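You operate a simulated robot arm through the tools that you are given. There is no shell and no other tool. Be economical: measure what you need, move in short steps, check, and stop when the job is done.

You are at the controls of a simulated robot arm. One attempt, no reset.

JOB
Press the bin 56 button to switch it off. Take the green rolled hat and put it on the top of the narrow table. Take the black rolled hat and put it on the top of the narrow table. Fetch the grey rolled towel and set it on top of the green pack on the top of the long wall table. Put the blue bottle from the top of the long wall table on the front of the grey plate. Push the small label flap shut. Put one of the slim cartons from the low shelf of bay 26 on the paper sheet. The order is free. Set down upright: blue bottle.

Only the result counts: the job must be done as asked and must still hold three seconds after the hand-in. Knocking over, shifting, dropping, spilling or breaking anything else fails it. Flat cloth is picked up by pressing the open fingertips on it (5 to 10 N) and closing them slowly along it; thin cloth reads only 2 to 8 mm in the jaws.

ROBOT AND FRAMES
A 6-joint arm with a two-finger parallel gripper on a trunk, on a base that drives. Base frame: it is fixed to the floor where the robot stands at the start and does not move with it; the origin is under the middle of the robot, x ahead of it, y to its left, z up; the surface under the hand at the start is at about z = 807. Units: mm, rad, N and s.
Its first joint turns from -2.897 to 2.897 rad. Places, roughly: bin 56 button [700, 200, 900]; black rolled hat [750, 750, 750]; blue bottle [250, 2750, 750]; front of the grey plate (40x25 cm) [-2200, 520, 800]; green pack [500, 3750, 750]; green rolled hat [750, 750, 750]; grey rolled towel [750, 1250, 750]; paper sheet [-4750, 750, 750]; slim carton [-6750, 1250, 500]; small label flap [-6300, 1900, 1000]; top of the narrow table [-1400, 1400, 700]. Payload 3.91 kg.
The TCP is the grasp point between the finger pads, 30 mm short of the fingertips. In the tool frame z runs along the fingers and y along their closing line. Largest opening 110 mm; finger width 20, thickness 10; the body of the gripper, 48 by 112 mm, starts 55 mm behind the TCP.
Orientation is that of the tool frame in the base frame, as a unit quaternion [x, y, z, w]. With the fingers straight down and closing along the base's y, the tool's x points along the base's -x, its y along +y and its z along -z.

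CONTROLS
- The arm moves only by the tool jog_arm. Its argument "series" is a list of rows, each a list of 3 entries, a list of its own where there are three numbers: the turn, a rotation vector about the tool's x, y, z in rad, then the shift along the tool's x, y, z in m, then the finger opening in m, from 0 to 0.11. In form: [[[ax, ay, az], [x, y, z], jaw], ...]. A call has 1 to 12 rows; each row shifts and turns the commanded pose from where the row before left it, along the tool's axes as they then stand. Rows are played at 5 a second. More than 50 mm and 0.15 rad between two rows, or a gripper value outside its range, and nothing of the call is played. A pose out of reach is approached as far as the arm can. The call stops where the force on the tool passes 40 N (or 10 N more than at its start, if that is more) or the arm is blocked; 0.2 s more then pass. The fingers move at their own pace (about 153 mm/s each) and stop on an object; they squeeze with about 25 N. The grip force told is the motor's: it shows also when the fingers shut on nothing. Time passes only in rows, and 0.2 s behind the last, so rows that do not move let the fingers close. It gives the time, the measured TCP pose, the force on the tool (base axes), the opening and the grip force at its end, in the units of the frame above (readings bear some noise), with the torque about the TCP (base axes, N m) and any sound that the robot's microphone picked up.
- Cameras (640 x 400 px; columns grow to the right, rows downward): "scene" is now at [217, 268.3, 1360.7]; the picture's right is [0.29, -0.96, 0.00], its down [-0.45, -0.14, -0.88] and it looks along [0.84, 0.26, -0.47] (base axes); focal length 289 px, centre (320, 200). "wrist" rides on the gripper at [72, 17, -103] in the tool frame; the picture's right is [-0.23, 0.97, 0.00], its down [-0.76, -0.18, -0.62] and it looks along [-0.61, -0.14, 0.78] (tool axes); focal length 222 px, centre (320, 200). There is no depth. A picture from a camera that has moved, and an enlarged one, comes with that camera's place and axes in the base frame and with its lens. The place of the scene camera against the robot may be out by one fixed shift of up to 25 mm in any direction.
- capture(camera): a new picture of that camera. It takes no simulated time.
- roll_base(legs): drives the robot by 1 to 6 legs, each [ahead, turn to the left] in mm and rad, along the robot's own axes; the way and the turn of a leg run together, so that a leg with both is an arc; at most 1500 mm and 3.142 rad a leg. The arm and the cameras ride along, it lands a little off, and it stops where it bumps. It gives what a move gives.
- head_to(pan, tilt): turns the head with the scene camera to pan (to the left, within 2.094 rad either way) and tilt (down, from -0.506 to 1.204), counted from straight ahead of the robot. It gives what a move gives.
- zoom(camera, box): a new picture of the part [left, top, right, bottom] of that camera's present view, enlarged. It takes no simulated time.
- sign_off(): hands the job in; it is judged then, once.

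Go step by step. Nothing tells you exact positions but the pictures and the camera data: compare them with the known pose of the tool, close in by small moves and look again before you grip or let go. The budget is 186 turns and 156 pictures, counting those below and the enlarged ones. Unless the task says otherwise, let go and move clear before handing in.

The tools are called after ">>>" as a command line: name --argument value ..., lists and objects as JSON in quotes. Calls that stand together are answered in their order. jog_arm: Moves the arm, as the interface text tells. Its arguments: {"type":"object","properties":{"series":{"type":"array","items":{"type":"array"}}},"required":["series"]} The other tools are called the same way: roll_base (legs) drives the base; head_to (pan, tilt) turns the head that bears the scene camera; capture (camera) takes a picture; zoom (camera, box) takes an enlarged picture of a part of a camera's view; sign_off () hands the job in.

At the start:

```text
t: 0.0
tcp_pos: [617.5, 164.6, 1197.7]
tool_rot: [0.0, 1.0, 0.0, 0.0]
wrist_force: [0.1, 0.0, 0.3]
moment: [0.04, -0.01, -0.02]
width: 109.8
grasp_force: 0.2
robot x, y, heading: [-0.8, 1.0, -0.001]
head pan, tilt: [0.295, 0.49]
```

scene: 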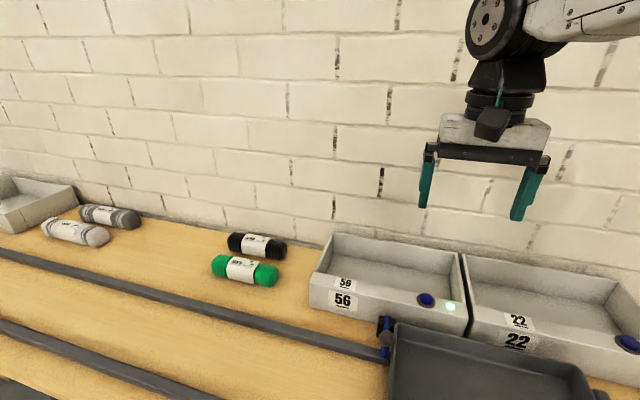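
wrist: 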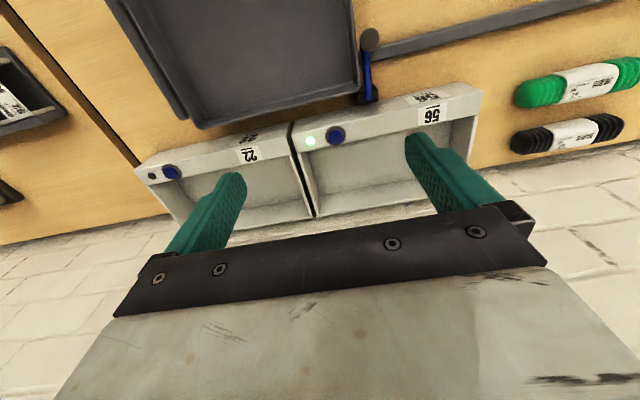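

The bin 56 button sits near (690, 185, 900), next to a green lamp, and the hats are to its left. I'll zoom in to see which way the button faces.

>>> zoom --camera "scene" --box '[300, 220, 480, 340]'

>>> zoom --camera "wrist" --box '[260, 80, 480, 220]'

```text
3.33 times, centred on (390, 280) of scene
camera zoom: at [217.0, 268.3, 1360.7], right [0.29, -0.96, 0.0], down [-0.45, -0.14, -0.88], along [0.84, 0.26, -0.47], focal length 964 px, centre (87, -67)
```

zoom: 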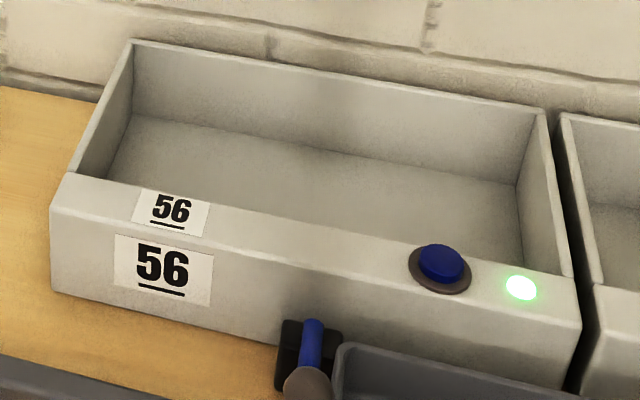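

```text
2.86 times, centred on (370, 150) of wrist
camera zoom: at [545.7, 183.5, 1300.7], right [0.23, 0.97, 0.0], down [0.76, -0.18, 0.62], along [0.61, -0.14, -0.78], focal length 635 px, centre (177, 343)
```

zoom: 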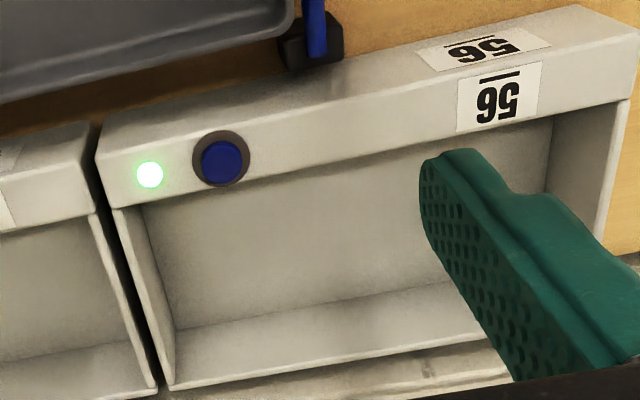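

The button is on top of the front rim and faces up; from both cameras I place it at about (720, 175, 894). I'll close the fingers, go above it and look again.

>>> jog_arm --series '[[[0, 0, 0], [-0.0171, 0.0017, 0.039], 0.0], [[0, 0, 0], [-0.0171, 0.0017, 0.039], 0.0], [[0, 0, 0], [-0.0171, 0.0017, 0.039], 0.0], [[0, 0, 0], [-0.0171, 0.0017, 0.039], 0.0], [[0, 0, 0], [-0.0171, 0.0017, 0.039], 0.0], [[0, 0, 0], [-0.0171, 0.0017, 0.039], 0.0]]'

>>> capture --camera "wrist"

>>> capture --camera "scene"

```text
t: 1.4
tcp_pos: [723.4, 173.8, 964.3]
tool_rot: [0.001, 1.0, 0.0, 0.001]
wrist_force: [0.0, -0.9, 1.1]
moment: [0.0, -0.01, -0.06]
width: 0.0
grasp_force: 25.3
robot x, y, heading: [-1.1, 3.2, 0.0]
head pan, tilt: [0.295, 0.49]
```

```text
151 pictures are left
camera wrist: at [649.8, 191.8, 1066.6], right [0.23, 0.97, 0.0], down [0.76, -0.18, 0.62], along [0.61, -0.14, -0.78], focal length 222 px, centre (320, 200)
```

wrist: 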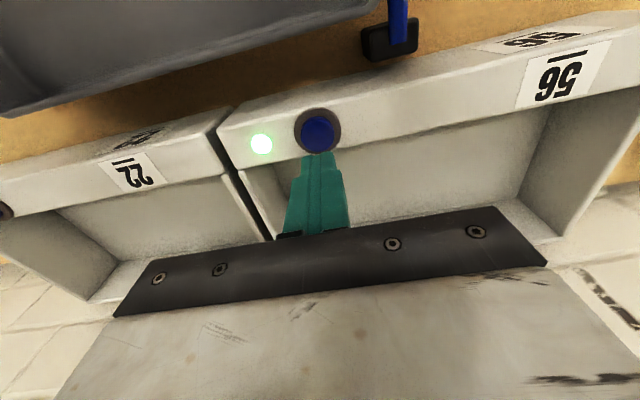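

```text
150 pictures are left
camera scene: at [216.5, 268.2, 1360.8], right [0.29, -0.96, 0.0], down [-0.45, -0.14, -0.88], along [0.84, 0.26, -0.47], focal length 289 px, centre (320, 200)
```

scene: 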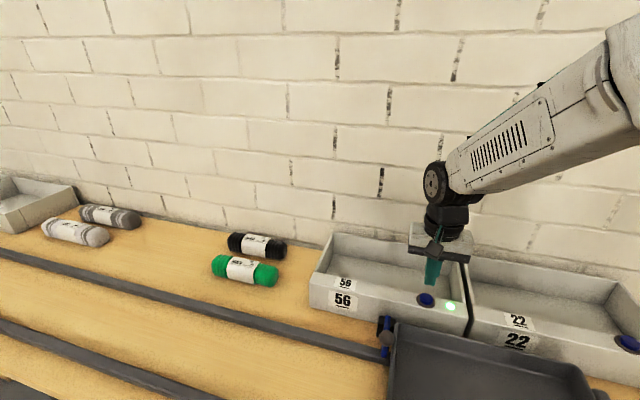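

The button is at about (716, 174); I'll shift 7 mm back and come down to just over it.

>>> jog_arm --series '[[[0, 0, 0], [0.007, 0.0005, 0.02], 0.0], [[0, 0, 0], [0, 0, 0.008], 0.0], [[0, 0, 0], [0, 0, 0.003], 0.0], [[0, 0, 0], [0, 0, 0.003], 0.0], [[0, 0, 0], [0, 0, 0.002], 0.0]]'

>>> capture --camera "wrist"

```text
t: 2.6
tcp_pos: [713.8, 175.2, 926.5]
tool_rot: [0.0, 1.0, 0.0, 0.0]
wrist_force: [-0.1, 0.5, 0.1]
moment: [0.04, -0.01, 0.0]
width: 0.3
grasp_force: 25.2
robot x, y, heading: [0.4, 1.6, 0.003]
head pan, tilt: [0.295, 0.49]
```

```text
149 pictures are left
camera wrist: at [641.1, 194.0, 1029.3], right [0.23, 0.97, 0.0], down [0.76, -0.18, 0.62], along [0.61, -0.14, -0.78], focal length 222 px, centre (320, 200)
```

wrist: 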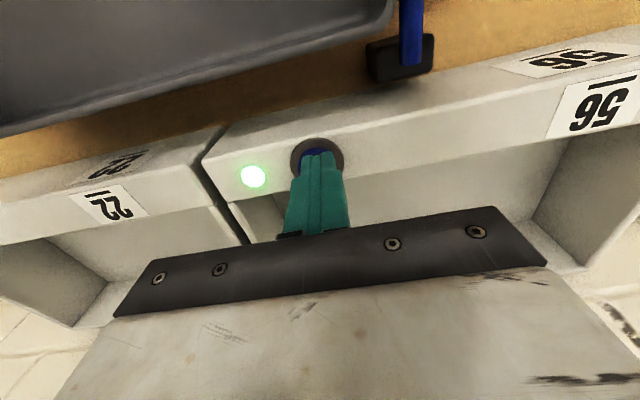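

Aligned over the button; pressing in small steps now.

>>> jog_arm --series '[[[0, 0, 0], [0, 0, 0.003], 0.0], [[0, 0, 0], [0, 0, 0.002], 0.0], [[0, 0, 0], [0, 0, 0.002], 0.0], [[0, 0, 0], [0, 0, 0.002], 0.0]]'

>>> zoom --camera "wrist" --box '[200, 80, 440, 230]'

```text
t: 3.6
tcp_pos: [712.5, 176.0, 920.0]
tool_rot: [0.001, 1.0, 0.0, 0.0]
wrist_force: [-3.2, -5.8, 20.5]
moment: [-0.19, -0.07, -0.05]
width: 0.0
grasp_force: 25.1
robot x, y, heading: [1.5, 1.7, 0.003]
head pan, tilt: [0.295, 0.49]
heard: click
```

```text
2.67 times, centred on (320, 155) of wrist
camera zoom: at [641.0, 194.1, 1022.3], right [0.23, 0.97, 0.0], down [0.76, -0.18, 0.62], along [0.61, -0.14, -0.78], focal length 592 px, centre (320, 320)
```

zoom: 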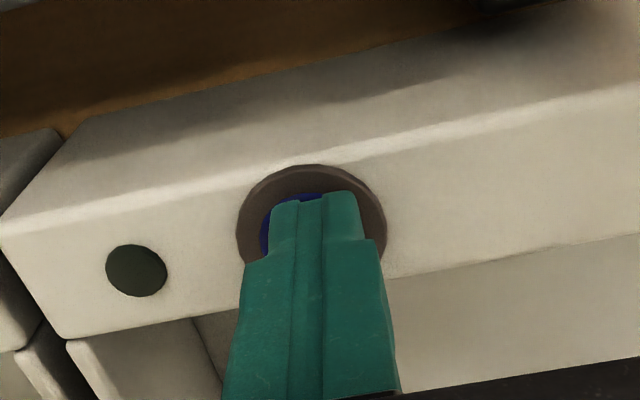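

The button clicked and the lamp is off. I'll back off upward, then look over the left part of the table.

>>> jog_arm --series '[[[0, 0, 0], [0, 0, -0.02], 0.0], [[0, 0, 0], [0, 0, -0.04], 0.0], [[0, 0, 0], [0.015, 0, -0.045], 0.0], [[0, 0, 0], [0.015, 0, -0.045], 0.0], [[0, 0, 0], [0.015, 0, -0.045], 0.0], [[0, 0, 0], [0.015, 0, -0.045], 0.0], [[0, 0, 0], [0.015, 0, -0.045], 0.0], [[0, 0, 0], [0.02, 0, 0], 0.0]]'

>>> head_to --pan 1.0 --tilt 0.45

>>> capture --camera "scene"

>>> zoom --camera "scene" --box '[280, 140, 520, 290]'

```text
t: 5.4
tcp_pos: [617.7, 176.1, 1204.8]
tool_rot: [0.0, 1.0, 0.0, 0.001]
wrist_force: [0.3, 1.4, -0.9]
moment: [-0.01, 0.02, 0.01]
width: 0.0
grasp_force: 24.9
robot x, y, heading: [-2.6, 1.4, 0.007]
head pan, tilt: [0.295, 0.49]
```

```text
t: 6.5
tcp_pos: [618.4, 174.3, 1203.3]
tool_rot: [-0.001, 1.0, 0.0, 0.0]
wrist_force: [-0.9, -0.1, 0.1]
moment: [-0.01, 0.02, 0.0]
width: 0.0
grasp_force: 24.6
robot x, y, heading: [3.2, 3.1, 0.001]
head pan, tilt: [1.0, 0.45]
```

```text
147 pictures are left
camera scene: at [179.5, 319.0, 1364.4], right [0.84, -0.54, 0.0], down [-0.24, -0.37, -0.9], along [0.49, 0.76, -0.44], focal length 289 px, centre (320, 200)
```

scene: 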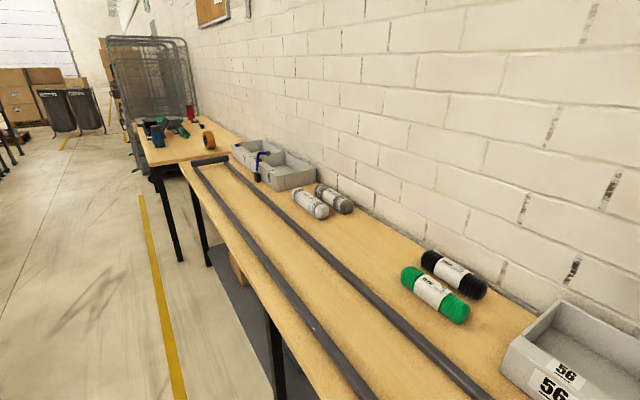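

```text
2.67 times, centred on (400, 215) of scene
camera zoom: at [179.5, 319.0, 1364.4], right [0.84, -0.54, 0.0], down [-0.24, -0.37, -0.9], along [0.49, 0.76, -0.44], focal length 771 px, centre (107, 160)
```

zoom: 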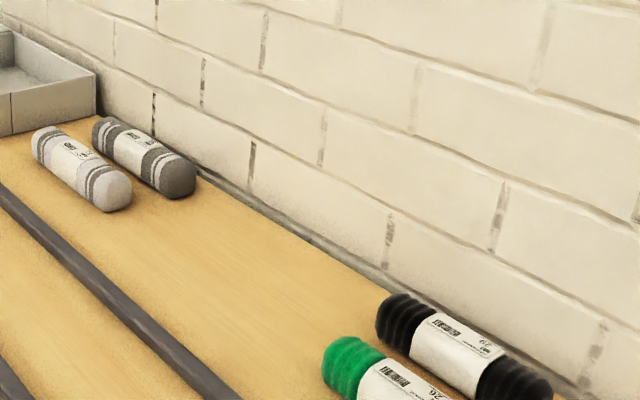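

The grey towel is the darker one nearer the wall. The hats are around y ≈ 635, so I'll drive sideways (turn, go, turn back) to stand in front of them.

>>> roll_base --legs '[[0, 1.571], [600, 0], [0, -1.571]]'

>>> head_to --pan 0.2 --tilt 0.6

>>> capture --camera "scene"

>>> capture --camera "wrist"

```text
t: 8.1
tcp_pos: [552.2, 325.7, 1203.2]
tool_rot: [-0.12, 0.993, -0.004, 0.0]
wrist_force: [-0.3, -0.7, 0.1]
moment: [0.05, 0.04, 0.0]
width: 0.0
grasp_force: 24.8
robot x, y, heading: [-4.1, -1.3, 0.216]
head pan, tilt: [1.0, 0.45]
stopped in leg 1: the robot was blocked; the commanded pose is now the measured one
```

```text
t: 9.2
tcp_pos: [551.4, 325.1, 1203.5]
tool_rot: [-0.121, 0.993, -0.003, 0.001]
wrist_force: [-0.3, 0.0, 0.5]
moment: [0.0, 0.03, 0.03]
width: 0.0
grasp_force: 25.2
robot x, y, heading: [1.4, -4.7, 0.226]
head pan, tilt: [0.201, 0.6]
```

```text
145 pictures are left
camera scene: at [150.8, 296.2, 1351.5], right [0.41, -0.91, 0.0], down [-0.51, -0.23, -0.83], along [0.75, 0.34, -0.56], focal length 289 px, centre (320, 200)
```

scene: 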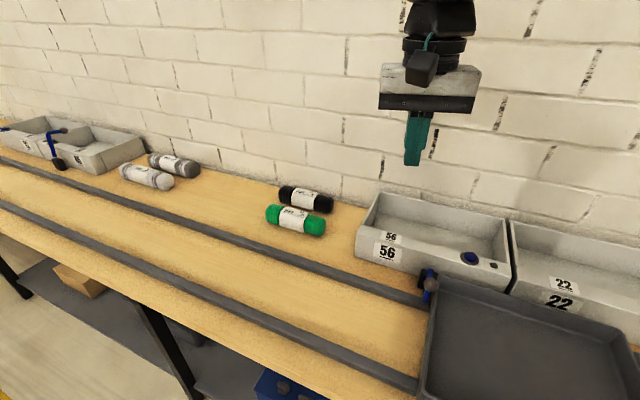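

```text
144 pictures are left
camera wrist: at [477.1, 326.4, 1305.4], right [-0.01, 1.0, -0.01], down [0.78, 0.02, 0.62], along [0.62, 0.0, -0.78], focal length 222 px, centre (320, 200)
```

wrist: 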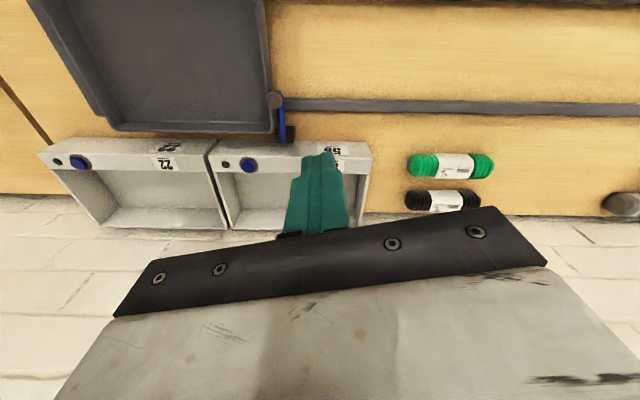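

The base bumped the table as it turned, so I must back off first. I'll look behind before reversing.

>>> head_to --pan 2.09 --tilt 0.45

>>> capture --camera "scene"

>>> head_to --pan -2.09 --tilt 0.45

>>> capture --camera "scene"

```text
t: 11.1
tcp_pos: [550.8, 326.8, 1203.4]
tool_rot: [-0.121, 0.993, -0.003, 0.001]
wrist_force: [-0.1, 0.2, -0.8]
moment: [-0.03, 0.0, 0.01]
width: 0.0
grasp_force: 25.4
robot x, y, heading: [-3.8, -3.6, 0.224]
head pan, tilt: [2.089, 0.45]
```

```text
143 pictures are left
camera scene: at [7.1, 327.6, 1364.5], right [0.74, 0.68, 0.0], down [0.29, -0.32, -0.9], along [-0.61, 0.66, -0.44], focal length 289 px, centre (320, 200)
```

scene: 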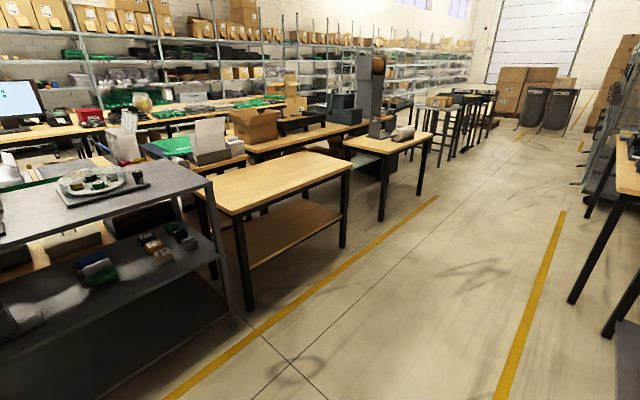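

```text
t: 14.5
tcp_pos: [550.8, 327.1, 1202.9]
tool_rot: [-0.121, 0.993, -0.005, 0.001]
wrist_force: [-0.5, 0.7, 0.4]
moment: [0.0, 0.0, 0.03]
width: 0.0
grasp_force: 24.8
robot x, y, heading: [-4.5, -5.1, 0.224]
head pan, tilt: [-2.089, 0.45]
```

```text
142 pictures are left
camera scene: at [42.8, 172.1, 1364.4], right [-0.96, 0.29, 0.0], down [0.13, 0.42, -0.9], along [-0.26, -0.86, -0.44], focal length 289 px, centre (320, 200)
```

scene: 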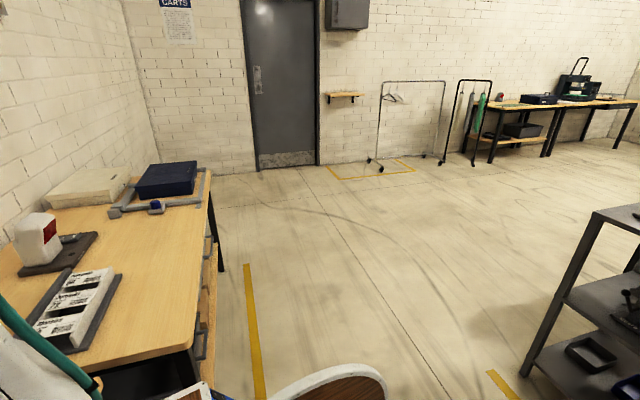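

There is some rounded thing close behind on the right; I'll look down around the base to see what's near.

>>> head_to --pan -2.09 --tilt 1.1

>>> capture --camera "scene"

>>> head_to --pan 1.2 --tilt 1.2

>>> capture --camera "scene"

```text
t: 15.5
tcp_pos: [549.9, 326.4, 1201.9]
tool_rot: [-0.122, 0.993, -0.004, 0.0]
wrist_force: [-0.6, 0.1, -0.8]
moment: [0.01, 0.02, -0.02]
width: 0.2
grasp_force: 25.2
robot x, y, heading: [-7.0, -6.8, 0.225]
head pan, tilt: [-2.089, 1.1]
```

```text
141 pictures are left
camera scene: at [51.2, 199.7, 1312.3], right [-0.96, 0.29, 0.0], down [0.26, 0.85, -0.45], along [-0.13, -0.44, -0.89], focal length 289 px, centre (320, 200)
```

scene: 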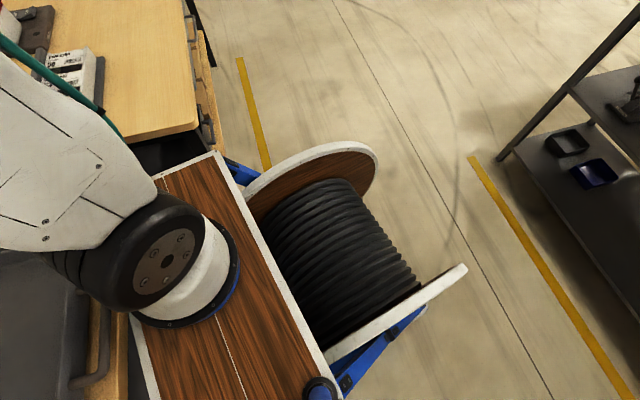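

```text
t: 18.3
tcp_pos: [551.6, 326.5, 1202.4]
tool_rot: [-0.121, 0.993, -0.004, 0.001]
wrist_force: [-0.3, -0.6, 0.4]
moment: [0.01, 0.03, -0.02]
width: 0.2
grasp_force: 24.9
robot x, y, heading: [-6.8, -7.6, 0.225]
head pan, tilt: [1.201, 1.201]
```

```text
140 pictures are left
camera scene: at [77.6, 315.4, 1306.3], right [0.99, -0.15, 0.0], down [-0.14, -0.92, -0.36], along [0.05, 0.36, -0.93], focal length 289 px, centre (320, 200)
```

scene: 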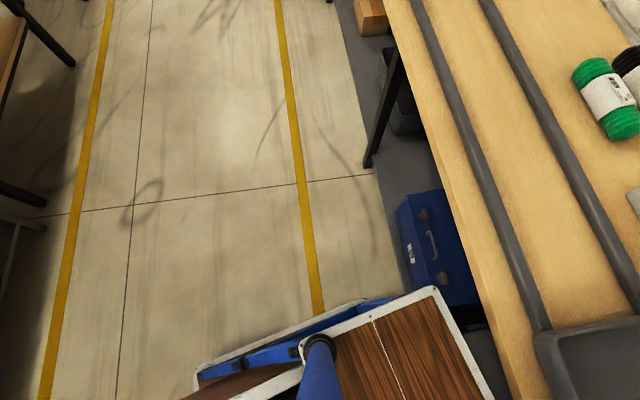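

The robot has a wide wooden deck whose front corner touches the table. I'll turn back, reverse, and then drive to y ≈ 640 facing the table.

>>> roll_base --legs '[[0, -0.22], [-220, 0], [0, 1.571], [640, 0], [0, -1.571], [190, 0]]'

>>> head_to --pan 0.0 --tilt 0.6

>>> capture --camera "scene"

>>> capture --camera "wrist"

```text
t: 32.6
tcp_pos: [564.4, 857.4, 1202.9]
tool_rot: [-0.027, 1.0, -0.004, 0.0]
wrist_force: [-0.1, 0.7, 0.9]
moment: [0.0, 0.01, 0.0]
width: 0.0
grasp_force: 24.7
robot x, y, heading: [-41.2, 637.2, 0.032]
head pan, tilt: [1.201, 1.201]
```

```text
t: 34.0
tcp_pos: [565.1, 856.0, 1201.8]
tool_rot: [-0.028, 1.0, -0.004, 0.0]
wrist_force: [1.0, 0.4, 0.3]
moment: [0.0, -0.04, 0.0]
width: 0.0
grasp_force: 25.2
robot x, y, heading: [-44.7, 639.8, 0.033]
head pan, tilt: [0.0, 0.6]
```

```text
139 pictures are left
camera scene: at [166.9, 887.4, 1350.8], right [0.03, -1.0, 0.0], down [-0.56, -0.02, -0.82], along [0.82, 0.03, -0.57], focal length 289 px, centre (320, 200)
```

scene: 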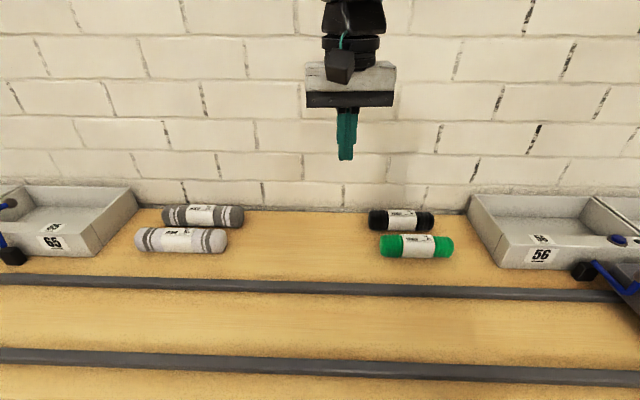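

```text
138 pictures are left
camera wrist: at [491.1, 871.4, 1304.8], right [0.17, 0.99, -0.01], down [0.77, -0.13, 0.62], along [0.61, -0.11, -0.78], focal length 222 px, centre (320, 200)
```

wrist: 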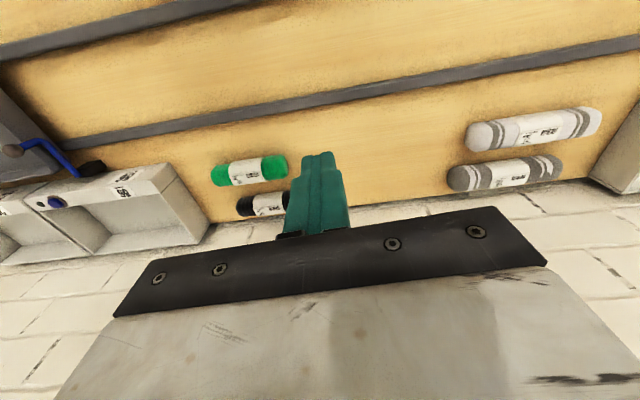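

Green hat at about (737, 650), black at (843, 647), both lying along y, and the grey towel is farther left. I'll turn the tool so the jaw closes along x, then move over the green hat.

>>> jog_arm --series '[[[0, 0, -0.1377], [0, 0, 0.015], 0.09], [[0, 0, -0.1377], [0, 0, 0.015], 0.09], [[0, 0, -0.1377], [0, 0, 0.015], 0.09], [[0, 0, -0.1377], [0, 0, 0.015], 0.09], [[0, 0, -0.1377], [0, 0, 0.015], 0.09], [[0, 0, -0.1377], [0, 0, 0.015], 0.09], [[0, 0, -0.1377], [0, 0, 0.015], 0.09], [[0, 0, -0.1377], [0, 0, 0.015], 0.09], [[0, 0, -0.1377], [0, 0, 0.015], 0.09], [[0, 0, -0.1377], [0, 0, 0.015], 0.09], [[0, 0, -0.1377], [0, 0, 0.015], 0.09]]'

>>> jog_arm --series '[[[0, 0, 0], [0.0343, -0.0287, 0.015], 0.09], [[0, 0, 0], [0.0343, -0.0287, 0.015], 0.09], [[0, 0, 0], [0.0343, -0.0287, 0.015], 0.09], [[0, 0, 0], [0.0343, -0.0287, 0.015], 0.09], [[0, 0, 0], [0.0343, -0.0287, 0.015], 0.09], [[0, 0, 0], [0.0343, -0.0287, 0.015], 0.09]]'

>>> capture --camera "wrist"

>>> capture --camera "scene"

```text
t: 36.4
tcp_pos: [565.2, 854.7, 1037.4]
tool_rot: [0.708, -0.707, 0.003, 0.002]
wrist_force: [-0.2, 0.0, -0.3]
moment: [0.0, 0.01, 0.0]
width: 89.9
grasp_force: 0.0
robot x, y, heading: [-40.8, 637.9, 0.032]
head pan, tilt: [0.0, 0.6]
```

```text
t: 37.8
tcp_pos: [739.3, 647.5, 948.6]
tool_rot: [0.707, -0.707, 0.004, 0.003]
wrist_force: [-0.3, 0.7, 0.1]
moment: [-0.01, -0.06, 0.03]
width: 90.0
grasp_force: 0.1
robot x, y, heading: [-41.1, 635.2, 0.034]
head pan, tilt: [0.0, 0.6]
```

```text
137 pictures are left
camera wrist: at [721.6, 577.4, 1051.4], right [-0.97, 0.23, 0.0], down [0.18, 0.77, 0.62], along [0.14, 0.6, -0.79], focal length 222 px, centre (320, 200)
```

wrist: 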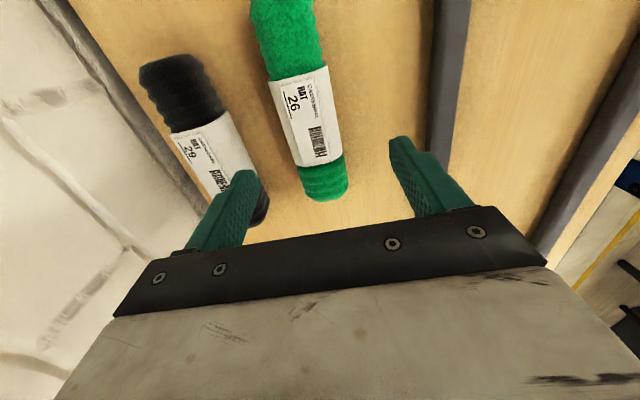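

```text
136 pictures are left
camera scene: at [166.4, 887.5, 1350.9], right [0.03, -1.0, 0.0], down [-0.56, -0.02, -0.83], along [0.82, 0.03, -0.56], focal length 289 px, centre (320, 200)
```

scene: 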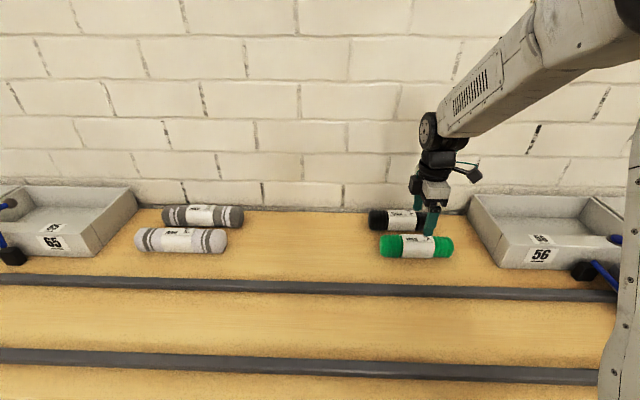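

Label reads "HAT 26" (green) and its axis is at x ≈ 747. I'll shift 8 mm, descend and grip.

>>> jog_arm --series '[[[0, 0, 0], [-0.004, -0.008, 0.02], 0.09], [[0, 0, 0], [0, 0, 0.03], 0.09], [[0, 0, 0], [0, 0, 0.03], 0.09], [[0, 0, 0], [0, 0, 0.02], 0.09]]'

>>> capture --camera "scene"

>>> capture --camera "wrist"

```text
t: 38.8
tcp_pos: [743.4, 653.0, 850.2]
tool_rot: [-0.707, 0.707, -0.003, -0.002]
wrist_force: [-0.3, -0.3, 1.4]
moment: [0.01, -0.02, 0.02]
width: 89.9
grasp_force: 0.1
robot x, y, heading: [-44.0, 636.9, 0.033]
head pan, tilt: [0.0, 0.6]
```

```text
135 pictures are left
camera scene: at [166.8, 887.3, 1350.9], right [0.03, -1.0, 0.0], down [-0.56, -0.02, -0.83], along [0.82, 0.03, -0.56], focal length 289 px, centre (320, 200)
```

scene: 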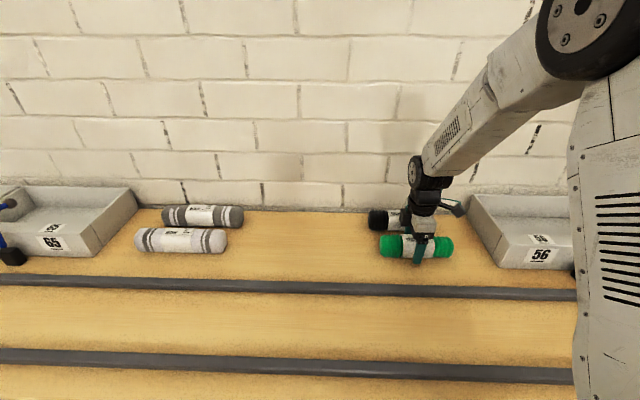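

```text
134 pictures are left
camera wrist: at [727.4, 582.4, 953.2], right [-0.97, 0.23, 0.0], down [0.18, 0.77, 0.62], along [0.14, 0.6, -0.79], focal length 222 px, centre (320, 200)
```

wrist: 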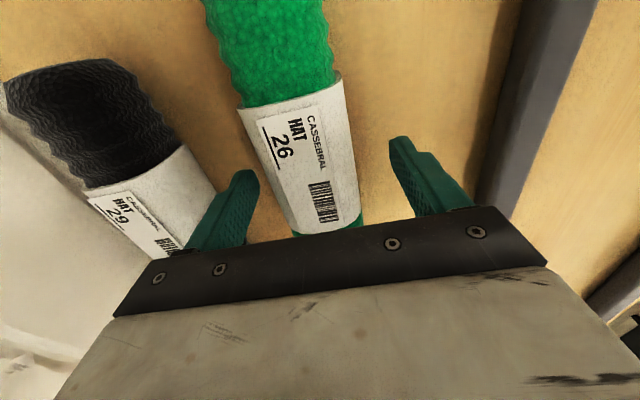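

The hat is between the fingers; gripping and lifting.

>>> jog_arm --series '[[[0, 0, 0], [0, 0, 0.004], 0.03], [[0, 0, 0], [0, 0, 0], 0.03], [[0, 0, 0], [0, 0, 0], 0.03], [[0, 0, 0], [0, 0, -0.02], 0.03], [[0, 0, 0], [0, 0, -0.04], 0.03], [[0, 0, 0], [0, 0, -0.05], 0.03], [[0, 0, 0], [0, 0, -0.05], 0.03], [[0, 0, 0], [0, 0.03, -0.04], 0.03], [[0, 0, 0], [0, 0.03, -0.04], 0.03], [[0, 0, 0], [0, 0.03, -0.04], 0.03]]'

>>> capture --camera "scene"

```text
t: 41.0
tcp_pos: [657.2, 652.7, 1124.0]
tool_rot: [0.708, -0.706, 0.003, 0.004]
wrist_force: [1.1, -1.0, -1.3]
moment: [0.01, 0.06, 0.02]
width: 55.7
grasp_force: 25.2
robot x, y, heading: [-44.9, 640.7, 0.032]
head pan, tilt: [0.0, 0.6]
```

```text
133 pictures are left
camera scene: at [167.6, 887.3, 1350.8], right [0.03, -1.0, 0.0], down [-0.57, -0.02, -0.82], along [0.82, 0.03, -0.57], focal length 289 px, centre (320, 200)
```

scene: 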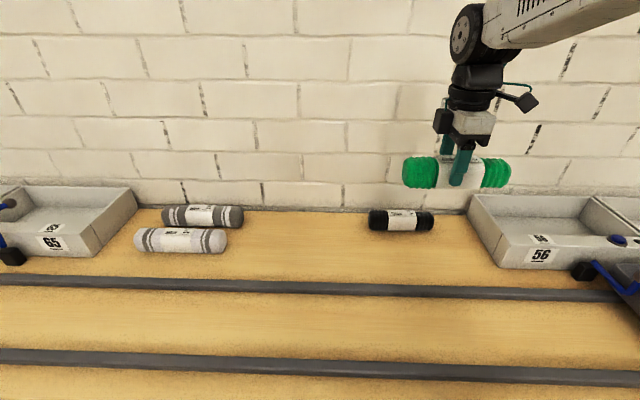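

Hat held. Driving to face the narrow table across the aisle.

>>> roll_base --legs '[[-220, 0], [0, 1.54], [760, 0], [0, 1.571]]'

>>> head_to --pan 0.0 --tilt 0.55

>>> capture --camera "scene"

```text
t: 53.9
tcp_pos: [-978.1, 1407.2, 1124.6]
tool_rot: [0.726, 0.688, 0.002, -0.003]
wrist_force: [0.0, 0.2, -1.1]
moment: [-0.01, -0.01, 0.01]
width: 55.6
grasp_force: 25.1
robot x, y, heading: [-278.9, 1382.9, 3.12]
head pan, tilt: [0.0, 0.6]
```

```text
t: 54.6
tcp_pos: [-979.0, 1407.2, 1125.0]
tool_rot: [0.726, 0.688, 0.003, -0.002]
wrist_force: [-0.5, 0.4, -0.5]
moment: [-0.01, 0.01, 0.01]
width: 55.5
grasp_force: 25.3
robot x, y, heading: [-281.2, 1388.5, 3.119]
head pan, tilt: [0.0, 0.55]
```

```text
132 pictures are left
camera scene: at [-502.9, 1159.6, 1355.4], right [0.02, 1.0, 0.0], down [0.52, -0.01, -0.85], along [-0.85, 0.02, -0.52], focal length 289 px, centre (320, 200)
```

scene: 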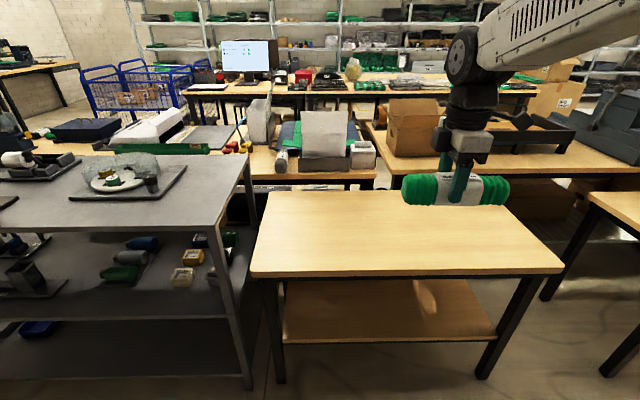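

The narrow table spans about x −1180…−1690, y 965…1970 and is empty. I'll drive closer and lower the hat over its middle.

>>> roll_base --legs '[[280, 0]]'

>>> jog_arm --series '[[[0, 0, 0], [0, -0.025, 0.03], 0.03], [[0, 0, 0], [0, -0.025, 0.04], 0.03], [[0, 0, 0], [0, -0.025, 0.04], 0.03], [[0, 0, 0], [0, -0.025, 0.04], 0.03], [[0, 0, 0], [0, -0.025, 0.04], 0.03], [[0, 0, 0], [0, -0.025, 0.04], 0.03], [[0, 0, 0], [0, 0, 0.05], 0.03]]'

>>> capture --camera "scene"

>>> capture --camera "wrist"

```text
t: 56.5
tcp_pos: [-1262.8, 1401.2, 1125.0]
tool_rot: [0.721, 0.693, 0.002, -0.003]
wrist_force: [0.2, 0.2, 0.1]
moment: [0.02, 0.04, 0.0]
width: 55.7
grasp_force: 24.8
robot x, y, heading: [-561.5, 1387.2, 3.136]
head pan, tilt: [0.0, 0.55]
```

```text
t: 58.1
tcp_pos: [-1408.8, 1408.4, 844.7]
tool_rot: [0.722, 0.692, 0.002, -0.004]
wrist_force: [0.5, 0.0, -0.2]
moment: [-0.04, -0.01, -0.02]
width: 55.6
grasp_force: 24.9
robot x, y, heading: [-565.0, 1387.9, 3.13]
head pan, tilt: [0.0, 0.55]
```

```text
131 pictures are left
camera scene: at [-784.1, 1160.8, 1355.5], right [0.01, 1.0, 0.0], down [0.52, 0.0, -0.85], along [-0.85, 0.01, -0.52], focal length 289 px, centre (320, 200)
```

scene: 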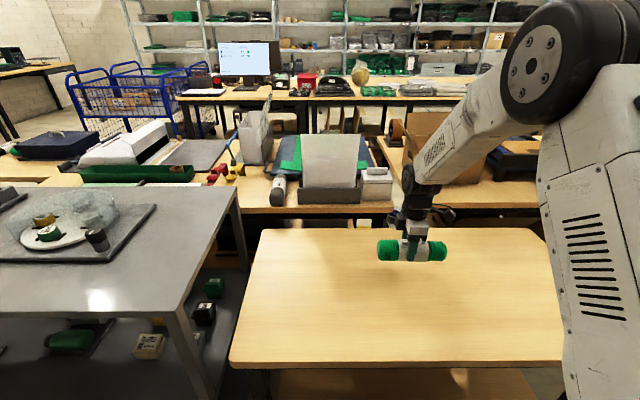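

```text
130 pictures are left
camera wrist: at [-1389.5, 1480.1, 947.1], right [0.96, -0.27, 0.0], down [-0.21, -0.76, 0.62], along [-0.17, -0.59, -0.79], focal length 222 px, centre (320, 200)
```

wrist: 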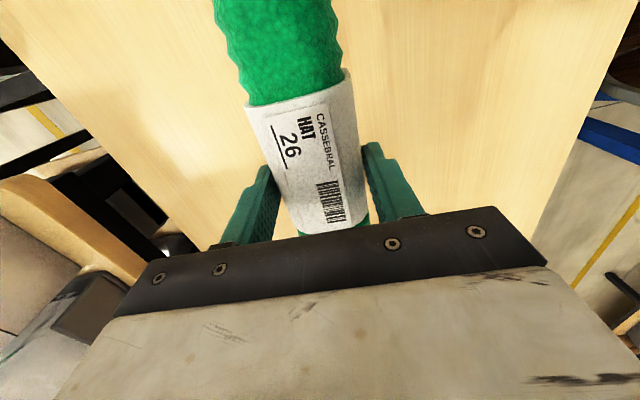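

Over the table middle. Descending toward the surface in growing caution.

>>> jog_arm --series '[[[0, 0, 0], [0, 0, 0.03], 0.03], [[0, 0, 0], [0, 0, 0.02], 0.03], [[0, 0, 0], [0, 0, 0.01], 0.03], [[0, 0, 0], [0, 0, 0.004], 0.03], [[0, 0, 0], [0, 0, 0.004], 0.03], [[0, 0, 0], [0, 0, 0.004], 0.03], [[0, 0, 0], [0, 0, 0.004], 0.03]]'

>>> zoom --camera "scene" --box '[330, 200, 490, 300]'

```text
t: 59.7
tcp_pos: [-1411.5, 1411.8, 768.2]
tool_rot: [0.721, 0.693, 0.003, -0.002]
wrist_force: [0.0, 0.3, -1.7]
moment: [0.01, -0.01, -0.02]
width: 55.4
grasp_force: 25.3
robot x, y, heading: [-560.5, 1389.6, 3.136]
head pan, tilt: [0.0, 0.55]
```

```text
4.00 times, centred on (410, 250) of scene
camera zoom: at [-784.6, 1160.8, 1355.4], right [0.01, 1.0, 0.0], down [0.52, 0.0, -0.85], along [-0.85, 0.01, -0.52], focal length 1157 px, centre (-40, 0)
```

zoom: 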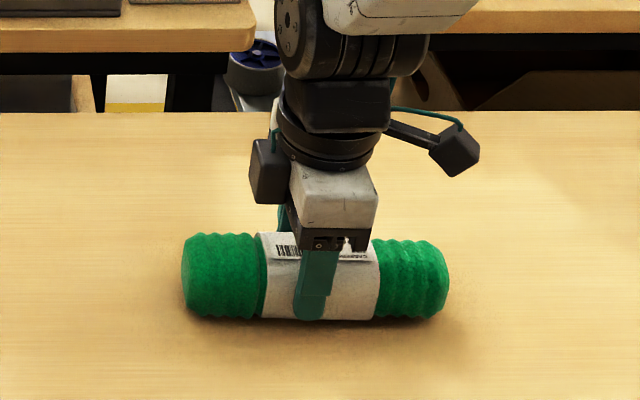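

Nearly down; a few more small steps until contact.

>>> jog_arm --series '[[[0, 0, 0], [0, 0, 0.003], 0.03], [[0, 0, 0], [0, 0, 0.003], 0.03], [[0, 0, 0], [0, 0, 0.003], 0.03], [[0, 0, 0], [0, 0, 0.003], 0.03], [[0, 0, 0], [0, 0, 0], 0.03]]'

>>> zoom --camera "scene" --box '[330, 200, 490, 300]'

```text
t: 60.4
tcp_pos: [-1413.0, 1411.0, 768.1]
tool_rot: [0.722, 0.692, 0.001, -0.004]
wrist_force: [3.0, -0.8, 15.6]
moment: [0.05, -0.21, -0.16]
width: 55.6
grasp_force: 24.4
robot x, y, heading: [-560.7, 1384.8, 3.133]
head pan, tilt: [0.0, 0.55]
stopped in row 3: the force on the tool passed its limit at 42 N (the readings are from after the stop); the commanded pose is now the measured one
```

```text
4.00 times, centred on (410, 250) of scene
camera zoom: at [-783.8, 1160.7, 1355.5], right [0.01, 1.0, 0.0], down [0.52, 0.0, -0.85], along [-0.85, 0.01, -0.52], focal length 1157 px, centre (-40, 0)
```

zoom: 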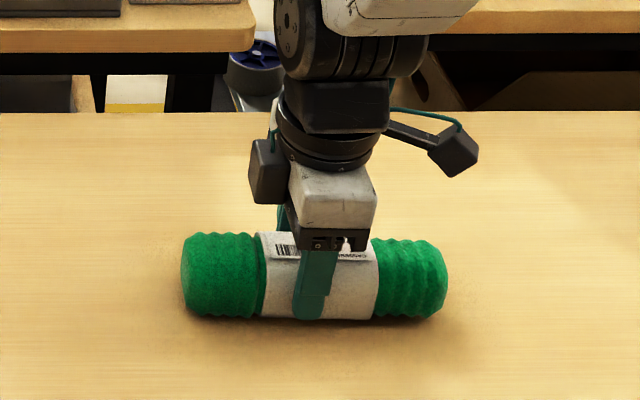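

Contact made. Releasing and rising.

>>> jog_arm --series '[[[0, 0, 0], [0, 0, 0], 0.07], [[0, 0, 0], [0, 0, 0], 0.085], [[0, 0, 0], [0, 0, 0], 0.085], [[0, 0, 0], [0, 0, -0.03], 0.085], [[0, 0, 0], [0, 0, -0.05], 0.085], [[0, 0, 0], [0, 0, -0.05], 0.085], [[0, 0, 0], [0, 0.03, -0.04], 0.085], [[0, 0, 0], [0, 0.03, -0.04], 0.085], [[0, 0, 0], [0, 0.03, -0.04], 0.085], [[0, 0, 0], [0, 0.03, -0.04], 0.085], [[0, 0, 0], [0, 0.03, -0.04], 0.085], [[0, 0, 0], [0, 0, -0.03], 0.085]]'

>>> capture --camera "scene"

```text
t: 63.0
tcp_pos: [-1259.5, 1398.4, 1127.1]
tool_rot: [0.722, 0.692, 0.002, -0.003]
wrist_force: [0.2, -0.8, -0.2]
moment: [0.01, -0.02, 0.02]
width: 85.0
grasp_force: 0.0
robot x, y, heading: [-563.9, 1388.0, 3.135]
head pan, tilt: [0.0, 0.55]
```

```text
127 pictures are left
camera scene: at [-784.7, 1160.8, 1355.3], right [0.01, 1.0, 0.0], down [0.52, 0.0, -0.85], along [-0.85, 0.01, -0.52], focal length 289 px, centre (320, 200)
```

scene: 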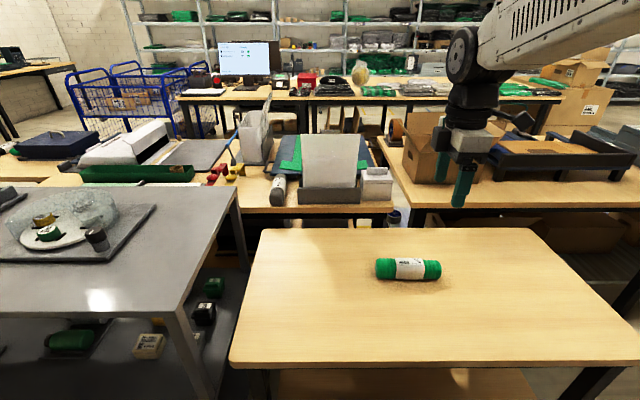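

Green hat is down and still. Returning to the black hat.

>>> roll_base --legs '[[-300, 0], [0, 1.571], [748, 0], [0, 1.575], [215, 0]]'

>>> capture --camera "wrist"

>>> capture --camera "scene"

```text
t: 77.6
tcp_pos: [625.0, 574.2, 1127.2]
tool_rot: [-0.681, 0.733, -0.004, -0.002]
wrist_force: [0.6, -0.6, 0.1]
moment: [0.02, 0.01, -0.02]
width: 84.7
grasp_force: 0.2
robot x, y, heading: [-72.6, 607.7, -0.043]
head pan, tilt: [0.0, 0.55]
```

```text
126 pictures are left
camera wrist: at [603.2, 505.8, 1229.7], right [-0.95, 0.3, 0.0], down [0.23, 0.75, 0.62], along [0.19, 0.59, -0.79], focal length 222 px, centre (320, 200)
```

wrist: 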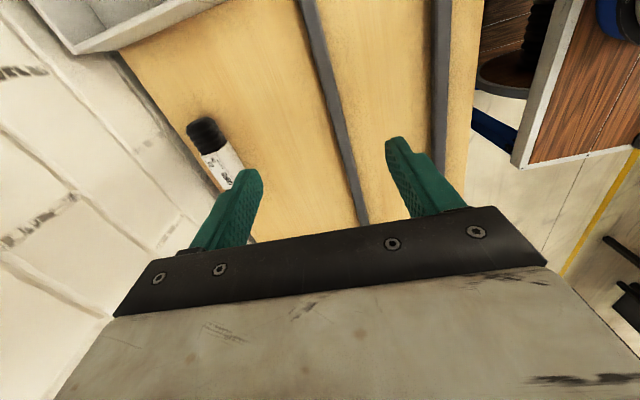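

```text
125 pictures are left
camera scene: at [157.8, 842.3, 1355.4], right [-0.04, -1.0, 0.0], down [-0.52, 0.02, -0.85], along [0.85, -0.03, -0.52], focal length 289 px, centre (320, 200)
```

scene: 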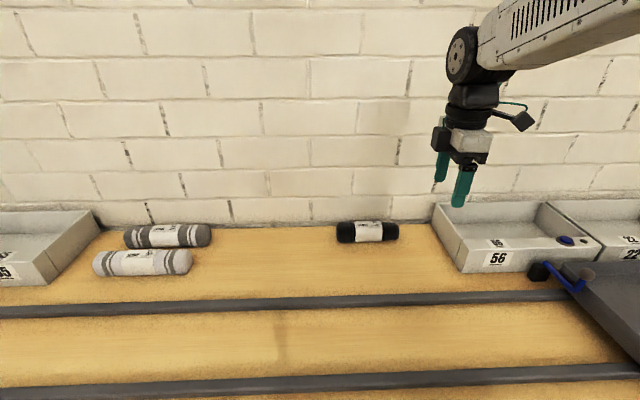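

Black hat still at about (843, 647). Squaring the tool and moving over it.

>>> jog_arm --series '[[[0, 0, -0.0735], [0, 0, 0], 0.09], [[0, 0, 0], [-0.0122, -0.0363, 0.0295], 0.09], [[0, 0, 0], [-0.0122, -0.0363, 0.0295], 0.09], [[0, 0, 0], [-0.0122, -0.0363, 0.0295], 0.09], [[0, 0, 0], [-0.0122, -0.0363, 0.0295], 0.09], [[0, 0, 0], [-0.0122, -0.0363, 0.0295], 0.09], [[0, 0, 0], [-0.0122, -0.0363, 0.0295], 0.09]]'

>>> capture --camera "wrist"

```text
t: 79.2
tcp_pos: [846.0, 643.0, 947.7]
tool_rot: [0.707, -0.707, 0.004, 0.001]
wrist_force: [0.4, -0.3, 0.6]
moment: [0.0, -0.03, 0.0]
width: 89.6
grasp_force: 0.0
robot x, y, heading: [-68.5, 611.0, -0.041]
head pan, tilt: [0.0, 0.55]
```

```text
124 pictures are left
camera wrist: at [829.4, 573.2, 1049.6], right [-0.97, 0.23, 0.0], down [0.18, 0.77, 0.62], along [0.14, 0.6, -0.79], focal length 222 px, centre (320, 200)
```

wrist: 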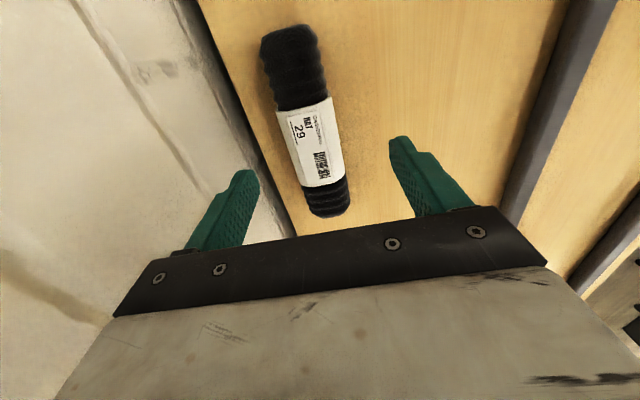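

Axis at x ≈ 855, wall at ≈ 934; using an 80 mm opening keeps clear. Descending to grip level.

>>> jog_arm --series '[[[0, 0, 0], [-0.012, -0.008, 0.02], 0.08], [[0, 0, 0], [0, 0, 0.03], 0.08], [[0, 0, 0], [0, 0, 0.03], 0.08], [[0, 0, 0], [0, 0, 0.018], 0.08]]'

>>> capture --camera "wrist"

>>> capture --camera "scene"

```text
t: 80.2
tcp_pos: [853.5, 656.6, 850.7]
tool_rot: [0.707, -0.707, 0.003, 0.002]
wrist_force: [0.3, 0.4, 0.0]
moment: [-0.03, 0.03, 0.0]
width: 80.0
grasp_force: 0.0
robot x, y, heading: [-72.2, 611.5, -0.041]
head pan, tilt: [0.0, 0.55]
```

```text
123 pictures are left
camera wrist: at [836.7, 586.6, 952.8], right [-0.97, 0.23, 0.0], down [0.18, 0.77, 0.62], along [0.14, 0.6, -0.79], focal length 222 px, centre (320, 200)
```

wrist: 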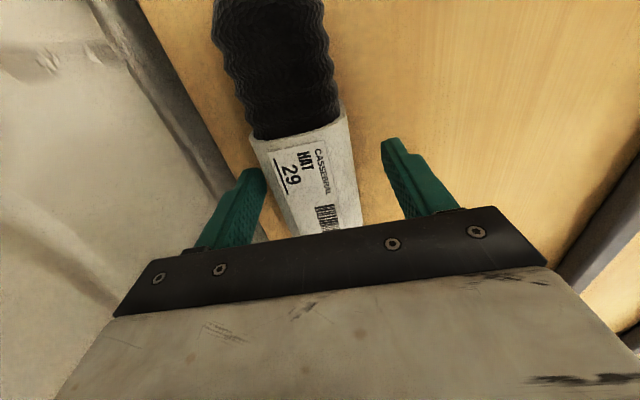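

```text
122 pictures are left
camera scene: at [157.6, 842.3, 1355.4], right [-0.04, -1.0, 0.0], down [-0.52, 0.02, -0.85], along [0.85, -0.03, -0.52], focal length 289 px, centre (320, 200)
```

scene: 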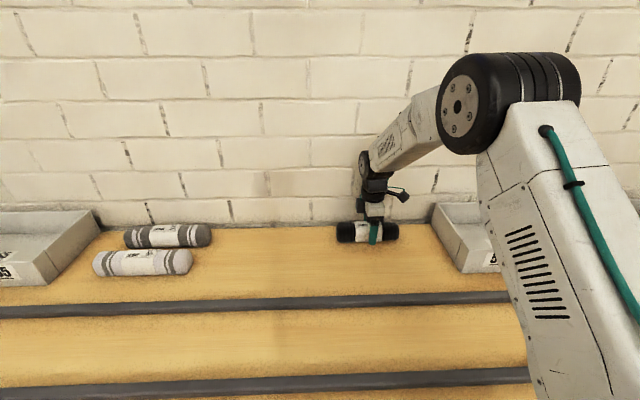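

Well placed; gripping, lifting and retracting.

>>> jog_arm --series '[[[0, 0, 0], [0, 0, 0.004], 0.03], [[0, 0, 0], [0, 0, 0], 0.03], [[0, 0, 0], [0, 0, 0], 0.03], [[0, 0, 0], [0, 0, -0.02], 0.03], [[0, 0, 0], [0, 0, -0.04], 0.03], [[0, 0, 0], [0, 0.01, -0.045], 0.03], [[0, 0, 0], [0, 0.03, -0.04], 0.03], [[0, 0, 0], [0, 0.03, -0.04], 0.03], [[0, 0, 0], [0, 0.03, -0.04], 0.03], [[0, 0, 0], [0, 0.03, -0.04], 0.03], [[0, 0, 0], [0, 0.04, -0.02], 0.03], [[0, 0, 0], [0, 0.045, 0], 0.03]]'

>>> capture --camera "scene"

```text
t: 82.8
tcp_pos: [637.3, 662.2, 1127.1]
tool_rot: [0.707, -0.707, 0.003, 0.004]
wrist_force: [0.0, 0.1, -1.3]
moment: [0.04, 0.07, -0.01]
width: 55.5
grasp_force: 24.6
robot x, y, heading: [-69.8, 608.7, -0.042]
head pan, tilt: [0.0, 0.55]
```

```text
121 pictures are left
camera scene: at [158.4, 842.3, 1355.3], right [-0.04, -1.0, 0.0], down [-0.52, 0.02, -0.85], along [0.85, -0.03, -0.52], focal length 289 px, centre (320, 200)
```

scene: 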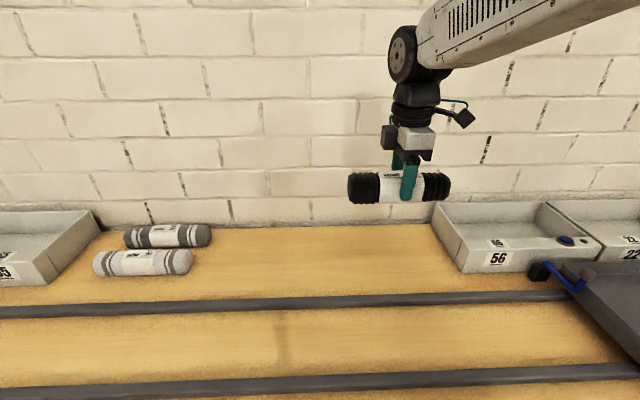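

Black hat held. Driving to the narrow table, a bit further left so it lands beside the green one.

>>> roll_base --legs '[[-200, 0], [0, 1.613], [1130, 0], [0, 1.571], [290, 0]]'

>>> capture --camera "scene"

```text
t: 98.9
tcp_pos: [-1251.6, 1711.5, 1127.8]
tool_rot: [0.717, 0.697, 0.001, -0.003]
wrist_force: [0.2, -0.4, -0.8]
moment: [0.0, -0.02, 0.02]
width: 55.6
grasp_force: 24.7
robot x, y, heading: [-542.0, 1748.5, 3.072]
head pan, tilt: [0.0, 0.55]
```

```text
120 pictures are left
camera scene: at [-778.0, 1531.8, 1355.4], right [0.07, 1.0, 0.0], down [0.52, -0.04, -0.85], along [-0.85, 0.06, -0.52], focal length 289 px, centre (320, 200)
```

scene: 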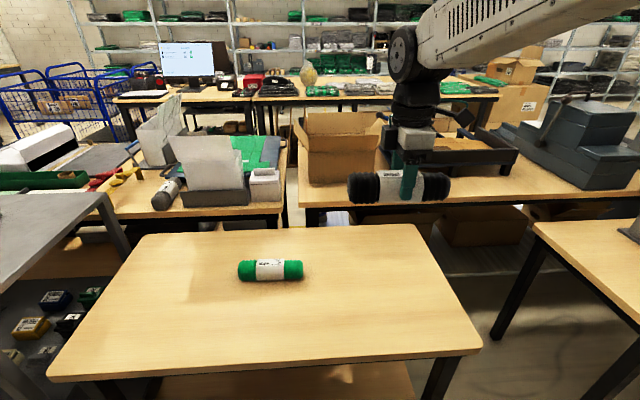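

Lowering the black hat to the table at about (−1400, 1680).

>>> jog_arm --series '[[[0, 0, 0], [-0.004, -0.019, 0.042], 0.03], [[0, 0, 0], [-0.004, -0.019, 0.043], 0.03], [[0, 0, 0], [-0.004, -0.019, 0.043], 0.03], [[0, 0, 0], [-0.004, -0.019, 0.043], 0.03], [[0, 0, 0], [-0.004, -0.019, 0.043], 0.03], [[0, 0, 0], [-0.004, -0.019, 0.043], 0.03], [[0, 0, 0], [-0.004, -0.019, 0.043], 0.03], [[0, 0, 0], [-0.004, -0.019, 0.04], 0.03], [[0, 0, 0], [0, 0, 0.008], 0.03], [[0, 0, 0], [0, 0, 0.004], 0.03], [[0, 0, 0], [0, 0, 0.003], 0.03], [[0, 0, 0], [0, 0, 0.003], 0.03]]'

>>> capture --camera "scene"

```text
t: 101.5
tcp_pos: [-1403.0, 1685.3, 770.0]
tool_rot: [0.717, 0.697, 0.002, -0.003]
wrist_force: [0.4, 0.0, -0.5]
moment: [-0.01, -0.01, -0.02]
width: 55.3
grasp_force: 24.9
robot x, y, heading: [-539.7, 1744.0, 3.07]
head pan, tilt: [0.0, 0.55]
```

```text
119 pictures are left
camera scene: at [-777.9, 1531.7, 1355.4], right [0.07, 1.0, 0.0], down [0.52, -0.04, -0.85], along [-0.85, 0.06, -0.52], focal length 289 px, centre (320, 200)
```

scene: 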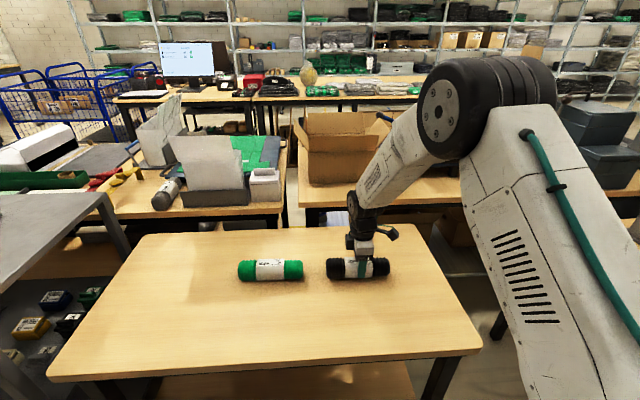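

>>> jog_arm --series '[[[0, 0, 0], [0, 0, 0.003], 0.03], [[0, 0, 0], [0, 0, 0.002], 0.03], [[0, 0, 0], [0, 0, 0.002], 0.03]]'

```text
t: 102.2
tcp_pos: [-1404.5, 1685.5, 769.3]
tool_rot: [0.717, 0.697, 0.002, -0.004]
wrist_force: [4.7, 0.3, 14.8]
moment: [0.19, -0.2, -0.04]
width: 55.8
grasp_force: 24.5
robot x, y, heading: [-541.9, 1740.0, 3.08]
head pan, tilt: [0.0, 0.55]
stopped in row 3: the force on the tool passed its limit at 43 N (the readings are from after the stop); the commanded pose is now the measured one
```

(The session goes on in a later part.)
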